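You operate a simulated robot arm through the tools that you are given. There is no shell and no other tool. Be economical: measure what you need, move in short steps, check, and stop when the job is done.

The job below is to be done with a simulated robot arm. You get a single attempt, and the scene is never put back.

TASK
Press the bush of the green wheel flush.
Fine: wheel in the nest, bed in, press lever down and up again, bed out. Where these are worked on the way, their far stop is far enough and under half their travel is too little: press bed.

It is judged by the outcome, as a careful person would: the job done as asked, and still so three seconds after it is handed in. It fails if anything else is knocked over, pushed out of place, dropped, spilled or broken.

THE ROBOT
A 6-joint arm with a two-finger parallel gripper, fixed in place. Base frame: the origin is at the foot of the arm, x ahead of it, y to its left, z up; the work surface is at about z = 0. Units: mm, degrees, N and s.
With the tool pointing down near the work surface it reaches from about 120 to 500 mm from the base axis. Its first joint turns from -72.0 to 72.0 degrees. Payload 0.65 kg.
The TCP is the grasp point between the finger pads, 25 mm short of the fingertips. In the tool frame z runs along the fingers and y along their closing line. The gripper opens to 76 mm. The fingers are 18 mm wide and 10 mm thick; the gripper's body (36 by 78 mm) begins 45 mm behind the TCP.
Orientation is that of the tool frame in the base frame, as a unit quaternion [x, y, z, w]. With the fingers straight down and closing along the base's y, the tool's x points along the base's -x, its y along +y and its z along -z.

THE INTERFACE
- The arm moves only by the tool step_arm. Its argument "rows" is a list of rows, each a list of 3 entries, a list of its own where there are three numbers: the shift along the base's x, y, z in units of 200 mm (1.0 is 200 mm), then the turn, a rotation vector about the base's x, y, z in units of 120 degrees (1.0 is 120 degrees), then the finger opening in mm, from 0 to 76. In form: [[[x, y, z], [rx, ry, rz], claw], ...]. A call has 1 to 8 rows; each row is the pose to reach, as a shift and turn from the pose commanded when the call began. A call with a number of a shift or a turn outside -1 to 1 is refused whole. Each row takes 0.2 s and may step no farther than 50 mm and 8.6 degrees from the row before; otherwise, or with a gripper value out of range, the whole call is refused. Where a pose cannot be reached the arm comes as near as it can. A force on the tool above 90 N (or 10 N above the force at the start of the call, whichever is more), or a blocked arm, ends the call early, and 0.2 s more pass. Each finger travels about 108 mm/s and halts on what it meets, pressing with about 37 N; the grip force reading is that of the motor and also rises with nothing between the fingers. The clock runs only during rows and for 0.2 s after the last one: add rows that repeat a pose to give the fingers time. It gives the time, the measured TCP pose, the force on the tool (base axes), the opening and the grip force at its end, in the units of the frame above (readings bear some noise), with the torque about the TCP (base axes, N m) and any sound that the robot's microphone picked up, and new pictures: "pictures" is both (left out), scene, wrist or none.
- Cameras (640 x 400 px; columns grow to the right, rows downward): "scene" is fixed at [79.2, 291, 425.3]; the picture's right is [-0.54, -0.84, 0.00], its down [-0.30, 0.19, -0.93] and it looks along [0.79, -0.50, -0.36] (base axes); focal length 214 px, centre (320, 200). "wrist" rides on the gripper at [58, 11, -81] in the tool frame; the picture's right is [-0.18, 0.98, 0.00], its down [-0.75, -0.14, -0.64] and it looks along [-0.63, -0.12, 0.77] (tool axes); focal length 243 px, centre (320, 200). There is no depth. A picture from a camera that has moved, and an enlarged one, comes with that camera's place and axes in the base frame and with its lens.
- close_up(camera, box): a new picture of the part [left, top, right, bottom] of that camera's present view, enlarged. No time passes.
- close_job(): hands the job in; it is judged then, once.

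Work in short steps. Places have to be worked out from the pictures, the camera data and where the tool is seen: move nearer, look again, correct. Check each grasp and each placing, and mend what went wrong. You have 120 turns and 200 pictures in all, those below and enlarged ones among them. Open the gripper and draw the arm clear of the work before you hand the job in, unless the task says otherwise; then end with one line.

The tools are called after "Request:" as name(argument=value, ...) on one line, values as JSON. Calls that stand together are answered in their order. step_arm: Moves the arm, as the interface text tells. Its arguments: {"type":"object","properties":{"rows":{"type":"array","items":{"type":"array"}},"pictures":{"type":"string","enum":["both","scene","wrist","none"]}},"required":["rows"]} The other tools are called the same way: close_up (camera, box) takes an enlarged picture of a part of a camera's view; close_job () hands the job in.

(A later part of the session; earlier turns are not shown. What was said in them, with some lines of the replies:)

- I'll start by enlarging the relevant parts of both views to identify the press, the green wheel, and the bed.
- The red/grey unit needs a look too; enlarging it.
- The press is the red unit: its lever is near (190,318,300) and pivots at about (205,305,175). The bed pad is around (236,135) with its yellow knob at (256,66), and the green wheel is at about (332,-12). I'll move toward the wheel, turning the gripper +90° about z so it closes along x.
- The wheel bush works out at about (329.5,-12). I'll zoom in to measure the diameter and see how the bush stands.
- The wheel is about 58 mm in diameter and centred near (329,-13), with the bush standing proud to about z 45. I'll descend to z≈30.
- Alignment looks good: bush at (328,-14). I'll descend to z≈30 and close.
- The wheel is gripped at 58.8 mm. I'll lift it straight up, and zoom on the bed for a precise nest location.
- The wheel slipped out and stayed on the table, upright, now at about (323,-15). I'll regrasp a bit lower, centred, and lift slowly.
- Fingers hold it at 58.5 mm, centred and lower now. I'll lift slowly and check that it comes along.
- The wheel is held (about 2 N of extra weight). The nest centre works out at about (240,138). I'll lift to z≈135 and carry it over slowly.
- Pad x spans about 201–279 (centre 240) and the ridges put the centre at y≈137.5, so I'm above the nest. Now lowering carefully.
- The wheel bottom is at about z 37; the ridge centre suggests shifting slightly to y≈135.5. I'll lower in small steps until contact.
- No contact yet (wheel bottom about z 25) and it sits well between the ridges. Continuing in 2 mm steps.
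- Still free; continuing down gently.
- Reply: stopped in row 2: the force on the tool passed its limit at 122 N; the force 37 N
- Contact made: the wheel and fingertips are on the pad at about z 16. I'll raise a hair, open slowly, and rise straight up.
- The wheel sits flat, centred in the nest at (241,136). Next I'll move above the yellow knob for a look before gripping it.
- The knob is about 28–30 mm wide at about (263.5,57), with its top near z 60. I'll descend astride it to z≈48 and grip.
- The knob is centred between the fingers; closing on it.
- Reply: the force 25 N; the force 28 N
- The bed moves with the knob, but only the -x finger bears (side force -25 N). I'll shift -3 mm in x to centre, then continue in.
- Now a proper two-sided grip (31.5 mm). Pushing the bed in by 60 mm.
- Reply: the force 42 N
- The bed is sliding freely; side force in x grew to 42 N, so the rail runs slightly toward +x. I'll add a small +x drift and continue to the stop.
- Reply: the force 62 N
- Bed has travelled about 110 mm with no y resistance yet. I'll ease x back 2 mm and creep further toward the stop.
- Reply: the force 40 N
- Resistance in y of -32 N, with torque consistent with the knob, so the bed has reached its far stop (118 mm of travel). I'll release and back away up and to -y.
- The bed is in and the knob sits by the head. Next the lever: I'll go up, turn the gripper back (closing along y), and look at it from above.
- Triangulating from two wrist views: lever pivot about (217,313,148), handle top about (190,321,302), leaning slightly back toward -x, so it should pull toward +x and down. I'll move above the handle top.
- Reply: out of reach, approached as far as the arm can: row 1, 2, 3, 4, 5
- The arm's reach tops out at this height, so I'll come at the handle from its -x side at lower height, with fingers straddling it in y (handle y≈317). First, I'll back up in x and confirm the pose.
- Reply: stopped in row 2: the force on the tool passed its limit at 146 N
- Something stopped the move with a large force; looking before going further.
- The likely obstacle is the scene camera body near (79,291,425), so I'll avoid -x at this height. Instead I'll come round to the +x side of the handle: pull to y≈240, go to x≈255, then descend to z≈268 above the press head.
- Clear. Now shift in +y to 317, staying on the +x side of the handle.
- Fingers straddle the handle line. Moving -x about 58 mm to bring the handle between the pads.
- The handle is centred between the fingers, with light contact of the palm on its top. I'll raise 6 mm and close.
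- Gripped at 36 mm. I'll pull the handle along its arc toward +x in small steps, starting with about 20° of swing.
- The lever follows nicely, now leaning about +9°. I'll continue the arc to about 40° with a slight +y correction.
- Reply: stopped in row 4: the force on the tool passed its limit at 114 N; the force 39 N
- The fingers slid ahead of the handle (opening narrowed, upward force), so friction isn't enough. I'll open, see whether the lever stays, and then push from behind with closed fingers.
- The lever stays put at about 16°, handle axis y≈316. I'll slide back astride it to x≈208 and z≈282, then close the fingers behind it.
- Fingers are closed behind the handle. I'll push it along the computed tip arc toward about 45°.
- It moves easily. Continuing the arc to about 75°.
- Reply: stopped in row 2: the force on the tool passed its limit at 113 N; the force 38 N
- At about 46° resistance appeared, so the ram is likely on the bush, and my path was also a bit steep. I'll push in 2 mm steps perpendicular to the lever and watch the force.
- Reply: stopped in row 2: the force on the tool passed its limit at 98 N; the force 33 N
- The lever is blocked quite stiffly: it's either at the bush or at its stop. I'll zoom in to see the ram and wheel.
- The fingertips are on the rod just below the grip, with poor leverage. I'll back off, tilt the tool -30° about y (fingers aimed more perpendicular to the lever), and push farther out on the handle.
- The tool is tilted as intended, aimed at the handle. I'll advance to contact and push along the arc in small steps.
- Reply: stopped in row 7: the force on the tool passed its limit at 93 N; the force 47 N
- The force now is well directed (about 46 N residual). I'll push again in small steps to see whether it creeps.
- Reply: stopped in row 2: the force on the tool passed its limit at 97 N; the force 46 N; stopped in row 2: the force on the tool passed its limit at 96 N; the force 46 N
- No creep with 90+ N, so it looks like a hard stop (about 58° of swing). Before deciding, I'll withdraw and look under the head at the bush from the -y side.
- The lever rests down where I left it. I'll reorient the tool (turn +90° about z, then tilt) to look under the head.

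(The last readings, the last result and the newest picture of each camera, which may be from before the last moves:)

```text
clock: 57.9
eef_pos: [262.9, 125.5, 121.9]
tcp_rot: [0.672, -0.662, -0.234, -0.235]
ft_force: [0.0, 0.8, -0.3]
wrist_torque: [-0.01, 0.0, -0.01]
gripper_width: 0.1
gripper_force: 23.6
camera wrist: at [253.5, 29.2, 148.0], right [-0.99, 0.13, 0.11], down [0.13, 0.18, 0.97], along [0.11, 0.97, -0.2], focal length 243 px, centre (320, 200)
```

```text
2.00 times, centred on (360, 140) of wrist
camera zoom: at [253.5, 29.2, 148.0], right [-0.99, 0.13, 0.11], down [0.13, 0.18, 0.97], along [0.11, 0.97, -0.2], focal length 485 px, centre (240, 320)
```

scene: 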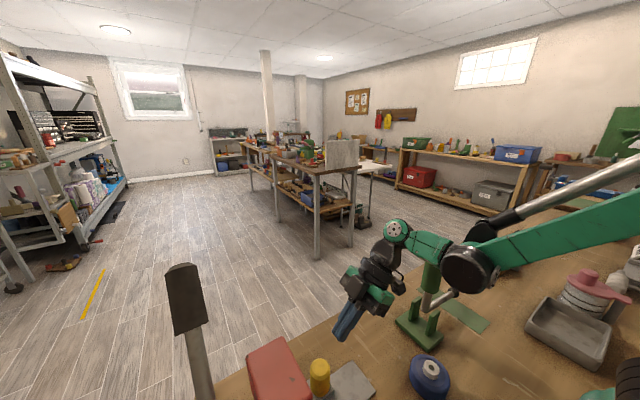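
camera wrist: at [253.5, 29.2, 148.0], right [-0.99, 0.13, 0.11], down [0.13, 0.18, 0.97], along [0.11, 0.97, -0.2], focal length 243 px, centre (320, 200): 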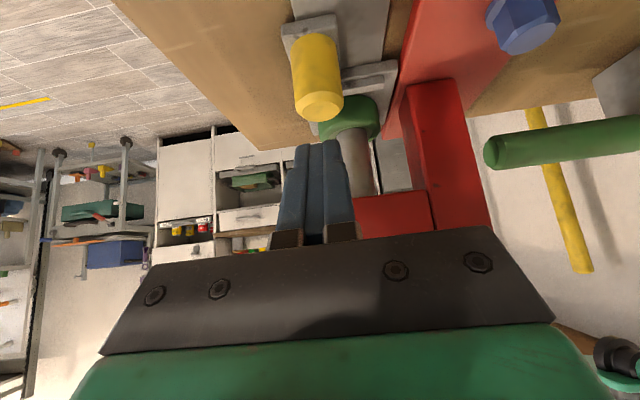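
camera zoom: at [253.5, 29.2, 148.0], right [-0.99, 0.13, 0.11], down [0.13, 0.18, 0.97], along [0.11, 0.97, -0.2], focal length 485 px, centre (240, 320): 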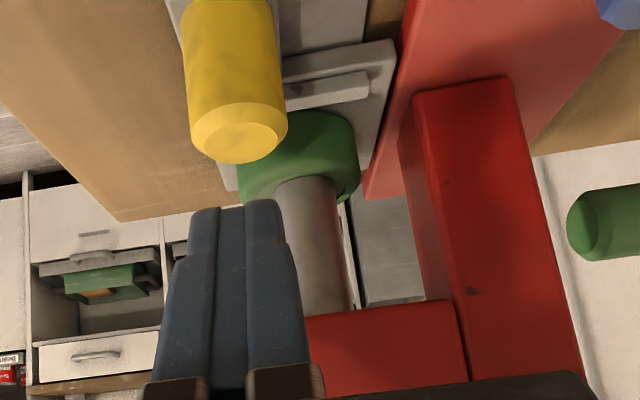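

The steel ram is fully down on the wheel face and no bush is visible, so the bush is pressed and the block was the hard stop. Now I'll raise the lever: I'll bring the closed fingers as a bar pointing +y and tilted, go under the handle from the -y side, and lift along the arc.

Request:
step_arm(rows=[[[0.05, 0, 0.15], [0.05, 0, 0], 0], [[0.15, 0.05, 0.3], [0.1, 0, 0], 0], [[0.25, 0.12, 0.44], [0.1667, 0, 0], 0], [[0.335, 0.22, 0.44], [0.1667, 0, 0], 0], [[0.335, 0.32, 0.44], [0.1667, 0, 0], 0], [[0.335, 0.32, 0.44], [0.1667, 0, 0], 0]])

```text
clock: 59.3
eef_pos: [329.3, 188.1, 210.9]
tcp_rot: [0.621, -0.611, -0.346, -0.348]
ft_force: [-0.6, -0.2, -0.4]
wrist_torque: [0.01, 0.02, 0.0]
gripper_width: 0.1
gripper_force: 23.6
camera wrist: at [319.9, 88.7, 202.6], right [-0.99, 0.09, 0.15], down [0.13, -0.16, 0.98], along [0.11, 0.98, 0.14], focal length 243 px, centre (320, 200)
```

scene: 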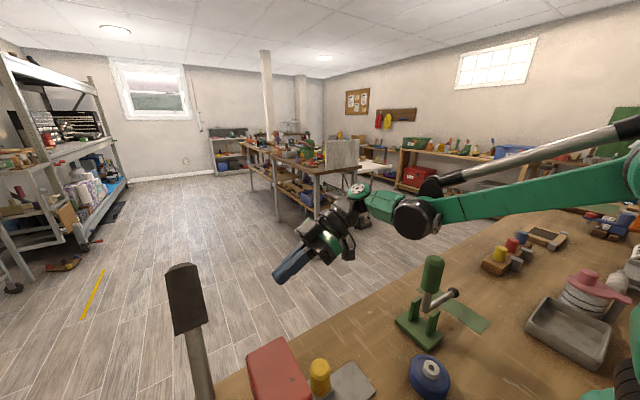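
wrist: 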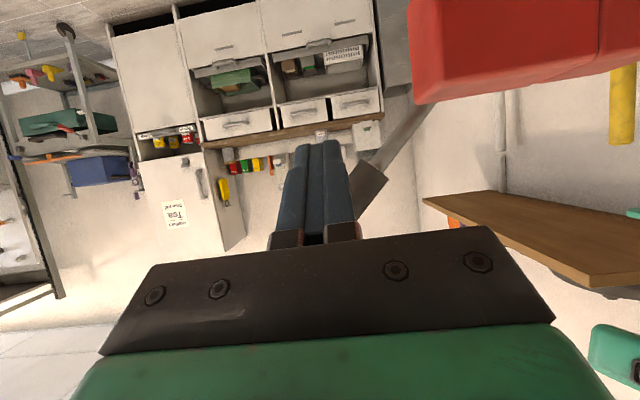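

From here I can see the handle's lower end at about (297,316,226) with the lever at about 40°, pivot about (230,149). I'll drop to z≈182 and slide the bar in +y beneath the handle.

Request:
step_arm(rows=[[[0.01, 0, -0.14], [0, 0, 0], 0], [[0.02, 0.15, -0.14], [0, 0, 0], 0], [[0.02, 0.3, -0.14], [0, 0, 0], 0], [[0.02, 0.45, -0.14], [0, 0, 0], 0], [[0.02, 0.615, -0.14], [0, 0, 0], 0], [[0.02, 0.615, -0.14], [0, 0, 0], 0]])

```text
clock: 60.7
eef_pos: [333.6, 313.6, 182.1]
tcp_rot: [0.621, -0.612, -0.345, -0.348]
ft_force: [0.0, 0.2, -0.4]
wrist_torque: [0.06, -0.01, -0.01]
gripper_width: 0.2
gripper_force: 23.8
camera wrist: at [324.1, 214.7, 174.4], right [-0.99, 0.09, 0.15], down [0.13, -0.16, 0.98], along [0.11, 0.98, 0.14], focal length 243 px, centre (320, 200)
```

scene: 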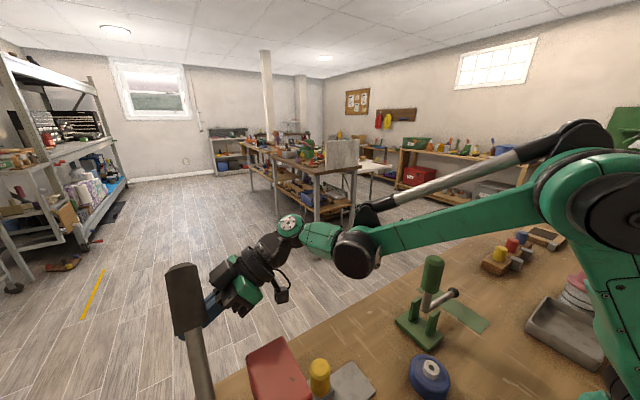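
wrist: 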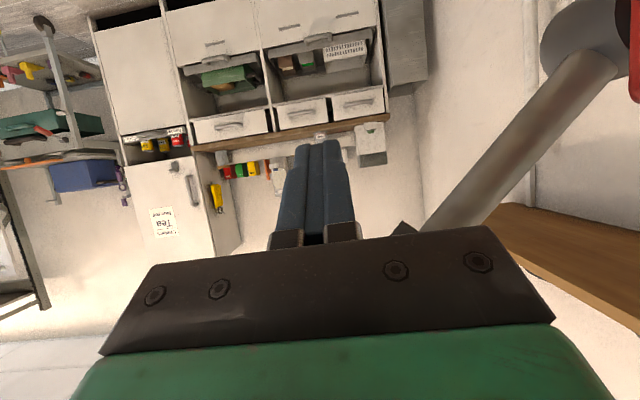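

The bar is in position below and in front of the handle. Lifting along the arc to about 20°.

Request:
step_arm(rows=[[[-0.01, 0, 0.09], [0, 0, 0], 0], [[-0.038, 0, 0.173], [0, 0, 0], 0], [[-0.07, 0, 0.214], [0, 0, 0], 0], [[-0.105, 0, 0.2525], [0, 0, 0], 0], [[-0.145, 0, 0.287], [0, 0, 0], 0], [[-0.185, 0, 0.3185], [0, 0, 0], 0], [[-0.185, 0, 0.3185], [0, 0, 0], 0]])

```text
clock: 62.3
eef_pos: [296.1, 310.8, 246.8]
tcp_rot: [0.62, -0.612, -0.345, -0.349]
ft_force: [1.8, -0.5, -1.6]
wrist_torque: [-0.02, -0.02, 0.01]
gripper_width: 0.2
gripper_force: 23.7
camera wrist: at [287.1, 212.7, 239.0], right [-0.99, 0.09, 0.15], down [0.13, -0.16, 0.98], along [0.11, 0.98, 0.14], focal length 243 px, centre (320, 200)
```

scene: 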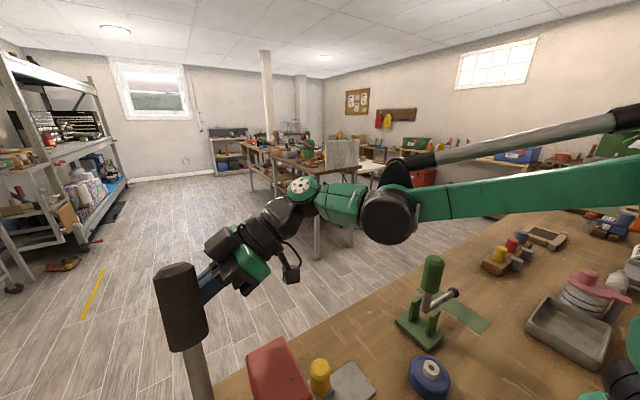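
wrist: 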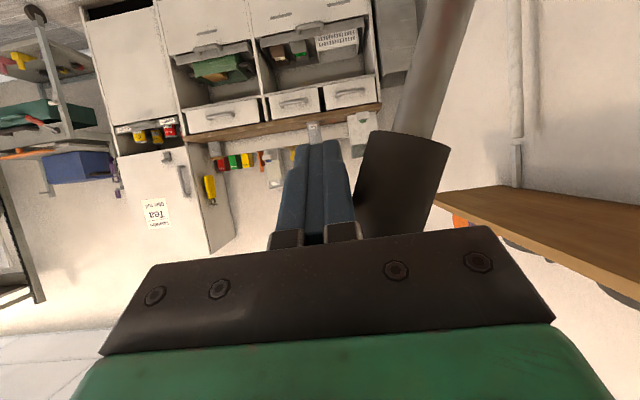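

The lever comes up freely. Continuing to the upright rest position, finishing gently.

Request:
step_arm(rows=[[[-0.045, 0, 0.028], [0, 0, 0], 0], [[-0.09, 0, 0.051], [0, 0, 0], 0], [[-0.14, 0, 0.07], [0, 0, 0], 0], [[-0.1875, 0, 0.086], [0, 0, 0], 0], [[-0.24, 0, 0.096], [0, 0, 0], 0], [[-0.29, 0, 0.1035], [0, 0, 0], 0], [[-0.33, 0, 0.105], [0, 0, 0], 0], [[-0.35, 0, 0.105], [0, 0, 0], 0]])

```text
clock: 64.1
eef_pos: [227.2, 310.3, 267.1]
tcp_rot: [0.62, -0.612, -0.345, -0.349]
ft_force: [2.6, -0.7, -1.9]
wrist_torque: [0.02, -0.08, -0.01]
gripper_width: 0.0
gripper_force: 23.7
camera wrist: at [217.6, 213.2, 259.1], right [-0.99, 0.09, 0.15], down [0.13, -0.16, 0.98], along [0.11, 0.98, 0.14], focal length 243 px, centre (320, 200)
```

scene: 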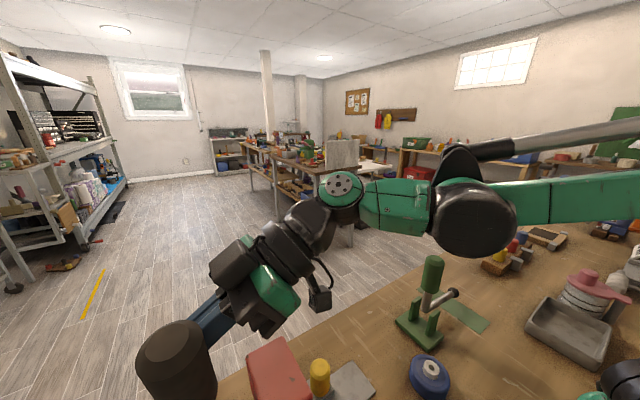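
wrist: 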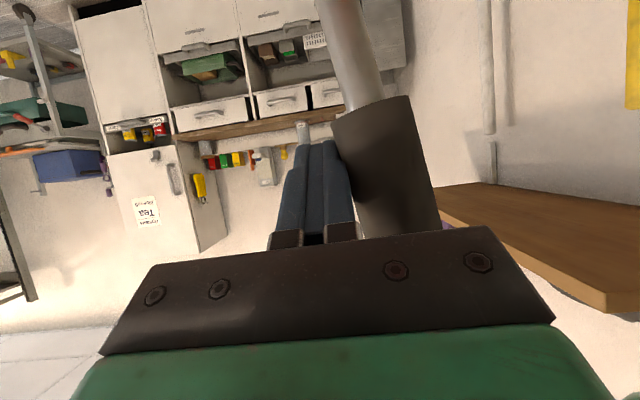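

Nearly back to its initial picture position (initial top edge row 329, now 320). Pushing a few more millimetres to the stop.

Request:
step_arm(rows=[[[-0.015, 0, 0], [0, 0, 0], 0], [[-0.03, 0, 0], [0, 0, 0], 0], [[-0.04, 0, 0], [0, 0, 0], 0], [[-0.05, 0, 0], [0, 0, 0], 0]], pictures="scene")

```text
clock: 65.1
eef_pos: [220.8, 311.4, 268.8]
tcp_rot: [0.617, -0.614, -0.341, -0.354]
ft_force: [54.6, 6.0, -2.4]
wrist_torque: [0.15, -0.65, -0.24]
gripper_width: 0.0
gripper_force: 23.5
```

scene: 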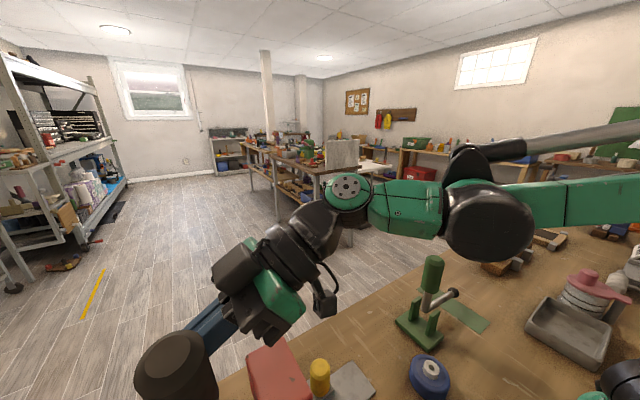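

The lever is back at its upper stop (54 N) and matches the starting picture. I'll retreat and untilt toward a point above the knob.

Request:
step_arm(rows=[[[0.06, 0, 0], [0, 0, 0], 0], [[0.1, -0.15, 0.02], [-0.0714, 0, 0], 0], [[0.15, -0.3, 0.02], [-0.1428, 0, 0], 0], [[0.2, -0.45, 0.02], [-0.2142, 0, 0], 0], [[0.22, -0.6, 0.02], [-0.2856, 0, 0], 0], [[0.22, -0.75, 0.02], [-0.357, 0, 0], 0], [[0.22, -0.85, 0.02], [-0.4284, 0, 0], 30], [[0.22, -0.85, 0.02], [-0.4998, 0, 0], 60]])

```text
clock: 66.9
eef_pos: [263.0, 140.8, 271.5]
tcp_rot: [0.711, -0.703, 0.008, 0.01]
ft_force: [0.2, 0.6, -0.7]
wrist_torque: [-0.01, 0.01, 0.01]
gripper_width: 60.2
gripper_force: 0.1
camera wrist: at [252.9, 84.7, 353.0], right [-0.99, 0.17, 0.0], down [0.13, 0.77, 0.62], along [0.11, 0.62, -0.78], focal length 243 px, centre (320, 200)
```

scene: 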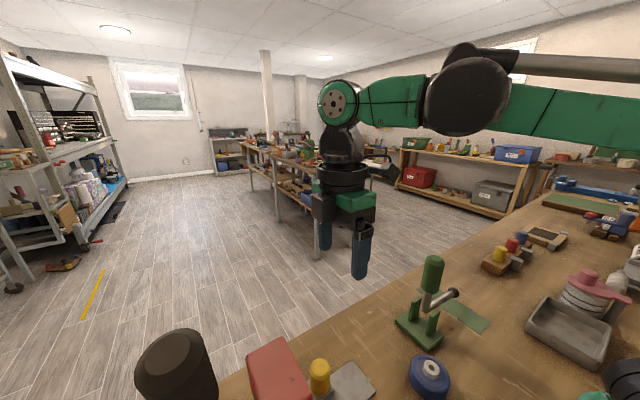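
wrist: 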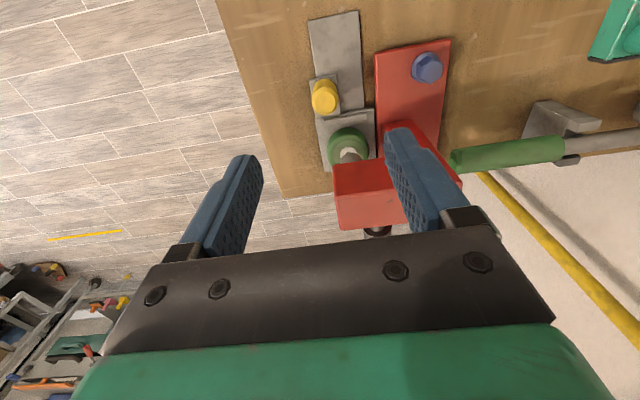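

Request:
close_up(camera="wrist", box=[280, 60, 440, 240])

```text
2.22 times, centred on (360, 150) of wrist
camera zoom: at [252.9, 84.7, 353.0], right [-0.99, 0.17, 0.0], down [0.13, 0.77, 0.62], along [0.11, 0.62, -0.78], focal length 539 px, centre (231, 311)
```

zoom: 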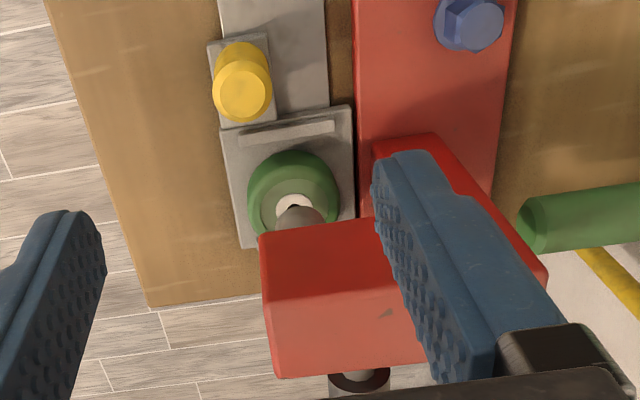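

The ram is up clear of the wheel, lever up. I'll go down on the knob at (263,173) to pull the bed out.

Request:
step_arm(rows=[[[0, 0.08, -0.1], [0, 0, 0], 76], [[0, 0.16, -0.25], [0, 0, 0], 76], [[0, 0.16, -0.45], [0, 0, 0], 76], [[0, 0.16, -0.65], [0, 0, 0], 76], [[0, 0.16, -0.85], [0, 0, 0], 76], [[0, 0.16, -0.9], [0, 0, 0], 76]], pictures="wrist")

```text
clock: 68.3
eef_pos: [261.9, 174.0, 90.9]
tcp_rot: [0.712, -0.702, 0.008, 0.008]
ft_force: [0.7, -0.1, -0.2]
wrist_torque: [-0.01, -0.01, 0.0]
gripper_width: 76.0
gripper_force: 0.1
camera wrist: at [252.2, 118.0, 173.4], right [-0.99, 0.17, 0.0], down [0.13, 0.77, 0.63], along [0.11, 0.62, -0.78], focal length 243 px, centre (320, 200)
```

wrist: 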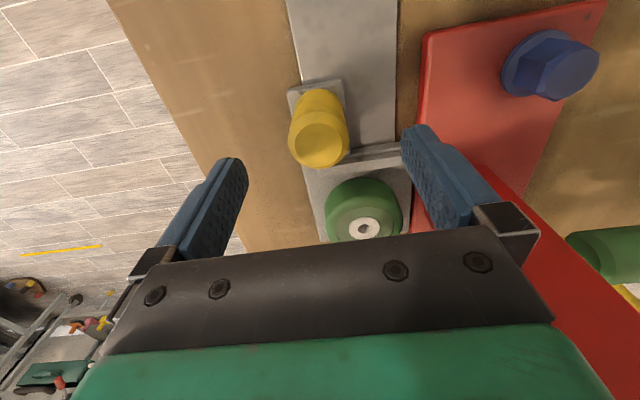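

The bush now looks flush with the wheel hub. The knob is well between the fingers; descending and gripping.

Request:
step_arm(rows=[[[0, 0, -0.1], [0, 0, 0], 76], [[0, 0, -0.21], [0, 0, 0], 76], [[0, 0, -0.21], [0, 0, 0], 55], [[0, 0, -0.21], [0, 0, 0], 35], [[0, 0, -0.21], [0, 0, 0], 20], [[0, 0, -0.21], [0, 0, 0], 20]], pictures="none")

```text
clock: 69.7
eef_pos: [262.0, 174.4, 48.3]
tcp_rot: [0.711, -0.703, 0.007, 0.009]
ft_force: [2.7, 1.0, -18.6]
wrist_torque: [0.13, -0.86, -0.01]
gripper_width: 31.4
gripper_force: 44.2
```

Gripped (31.4 mm). Pulling the bed out in -y.

Request:
step_arm(rows=[[[0, -0.04, 0], [0, 0, 0], 20], [[0, -0.09, 0], [0, 0, 0], 20], [[0, -0.14, 0], [0, 0, 0], 20], [[0, -0.19, 0], [0, 0, 0], 20], [[0, -0.24, 0], [0, 0, 0], 20], [[0, -0.29, 0], [0, 0, 0], 20], [[0, -0.34, 0], [0, 0, 0], 20]], pictures="none")

Request:
step_arm(rows=[[[0, -0.05, 0], [0, 0, 0], 20], [[0, -0.1, 0], [0, 0, 0], 20], [[0, -0.15, 0], [0, 0, 0], 20], [[0, -0.2, 0], [0, 0, 0], 20], [[0, -0.235, 0], [0, 0, 0], 20], [[0, -0.235, 0], [0, 0, 0], 20]])

```text
clock: 71.3
eef_pos: [262.0, 105.3, 48.8]
tcp_rot: [0.712, -0.703, 0.007, 0.007]
ft_force: [36.3, 0.9, -31.6]
wrist_torque: [0.01, 0.64, 0.0]
gripper_width: 31.5
gripper_force: 45.0
```

```text
clock: 72.7
eef_pos: [262.7, 58.3, 48.9]
tcp_rot: [0.712, -0.702, 0.005, 0.009]
ft_force: [6.4, 6.8, 31.1]
wrist_torque: [-0.15, -0.87, 0.05]
gripper_width: 31.4
gripper_force: 44.5
camera wrist: at [252.7, 2.9, 130.2], right [-0.99, 0.17, 0.0], down [0.13, 0.77, 0.63], along [0.11, 0.62, -0.78], focal length 243 px, centre (320, 200)
```

scene: 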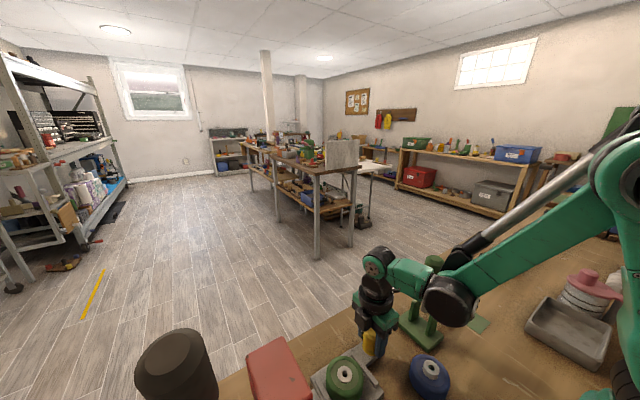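
wrist: 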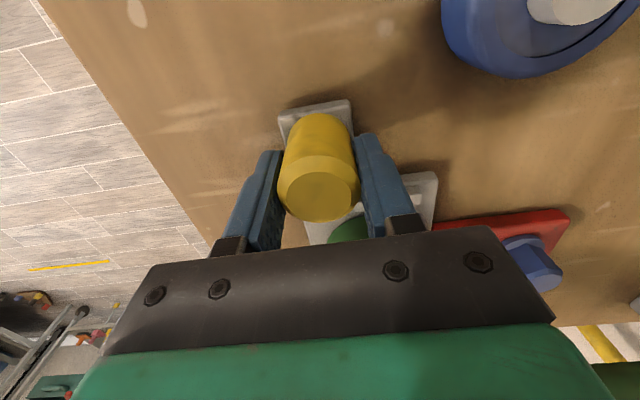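

The bed is out to about its original position. A tiny nudge will confirm the stop, and I'll check the bush.

Request:
step_arm(rows=[[[0, -0.01, 0], [0, 0, 0], 20], [[0, -0.02, 0], [0, 0, 0], 20], [[0, -0.02, 0], [0, 0, 0], 20]], pictures="none")

Request:
close_up(camera="scene", box=[290, 320, 410, 400])

```text
clock: 73.5
eef_pos: [261.6, 55.9, 47.2]
tcp_rot: [0.712, -0.702, 0.004, 0.006]
ft_force: [6.6, 30.7, -6.6]
wrist_torque: [0.32, -0.79, 0.02]
gripper_width: 31.5
gripper_force: 44.4
```

```text
5.00 times, centred on (350, 360) of scene
camera zoom: at [79.2, 291.0, 425.3], right [-0.54, -0.84, 0.0], down [-0.3, 0.19, -0.93], along [0.79, -0.5, -0.36], focal length 1072 px, centre (170, -600)
```

zoom: 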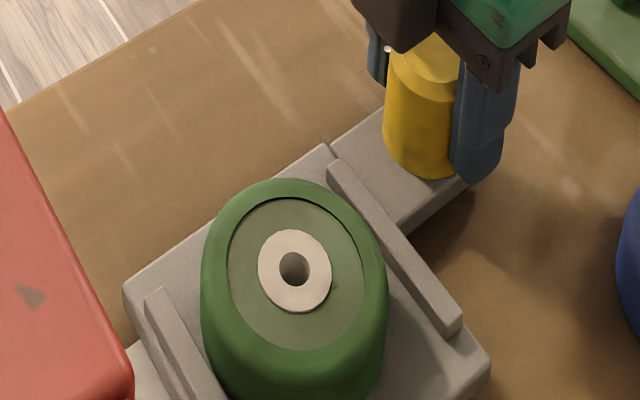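

The bush is flush and the bed is at its out stop. I'll release the knob, rise, and draw clear.

Request:
step_arm(rows=[[[0, 0.005, 0], [0, 0, 0], 45], [[0, 0.005, 0], [0, 0, 0], 70], [[0, 0.005, 0], [0, 0, 0], 70], [[0, 0.005, 0.15], [0, 0, 0], 70], [[0, 0, 0.35], [0, 0, 0], 70], [[0, 0, 0.55], [0, 0, 0], 70], [[0, 0, 0.75], [0, 0, 0], 70], [[0, 0, 0.75], [0, 0, 0], 70]])

Request:
close_up(camera="wrist", box=[260, 60, 420, 240])

```text
clock: 75.3
eef_pos: [262.2, 54.6, 200.0]
tcp_rot: [0.711, -0.703, 0.007, 0.008]
ft_force: [0.0, 0.4, -0.3]
wrist_torque: [0.01, 0.04, 0.01]
gripper_width: 70.2
gripper_force: 0.1
camera wrist: at [252.5, -2.0, 281.8], right [-0.99, 0.17, 0.0], down [0.13, 0.77, 0.63], along [0.11, 0.62, -0.78], focal length 243 px, centre (320, 200)
```

scene: 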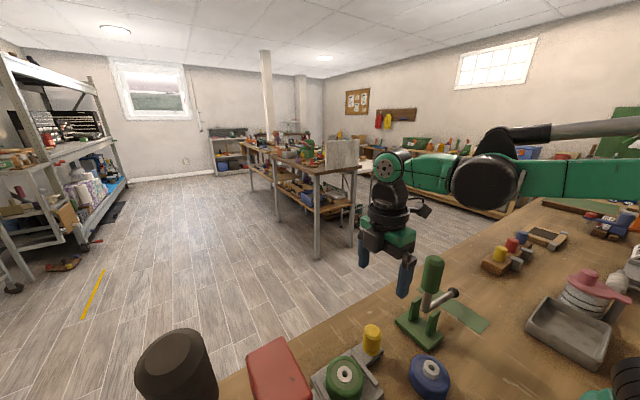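
wrist: 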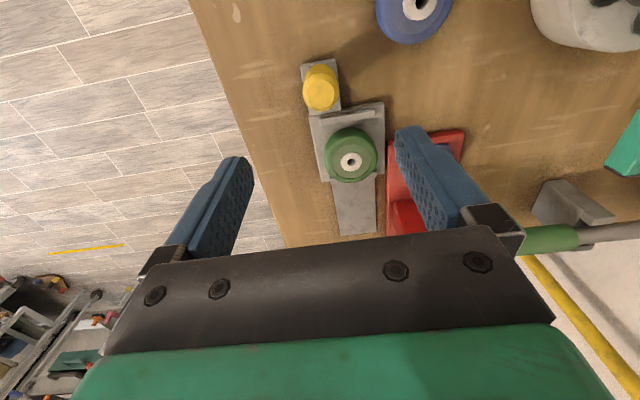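

```text
2.22 times, centred on (340, 150) of wrist
camera zoom: at [252.5, -2.0, 281.8], right [-0.99, 0.17, 0.0], down [0.13, 0.77, 0.63], along [0.11, 0.62, -0.78], focal length 539 px, centre (276, 311)
```

zoom: 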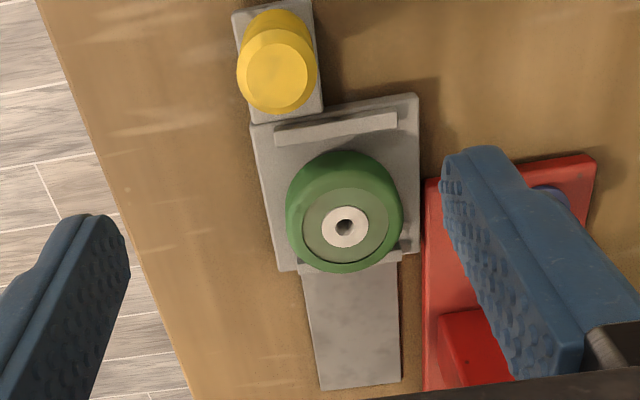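

The bush is flush, the wheel is in the nest, the bed is out, the lever is up, everything else is undisturbed, and the arm is clear. Handing in.

Request:
close_job()

```text
The job is handed in.
```

The green wheel's bush is pressed flush; the wheel is still in the nest, with the bed out, the lever up, the gripper open and the arm clear.
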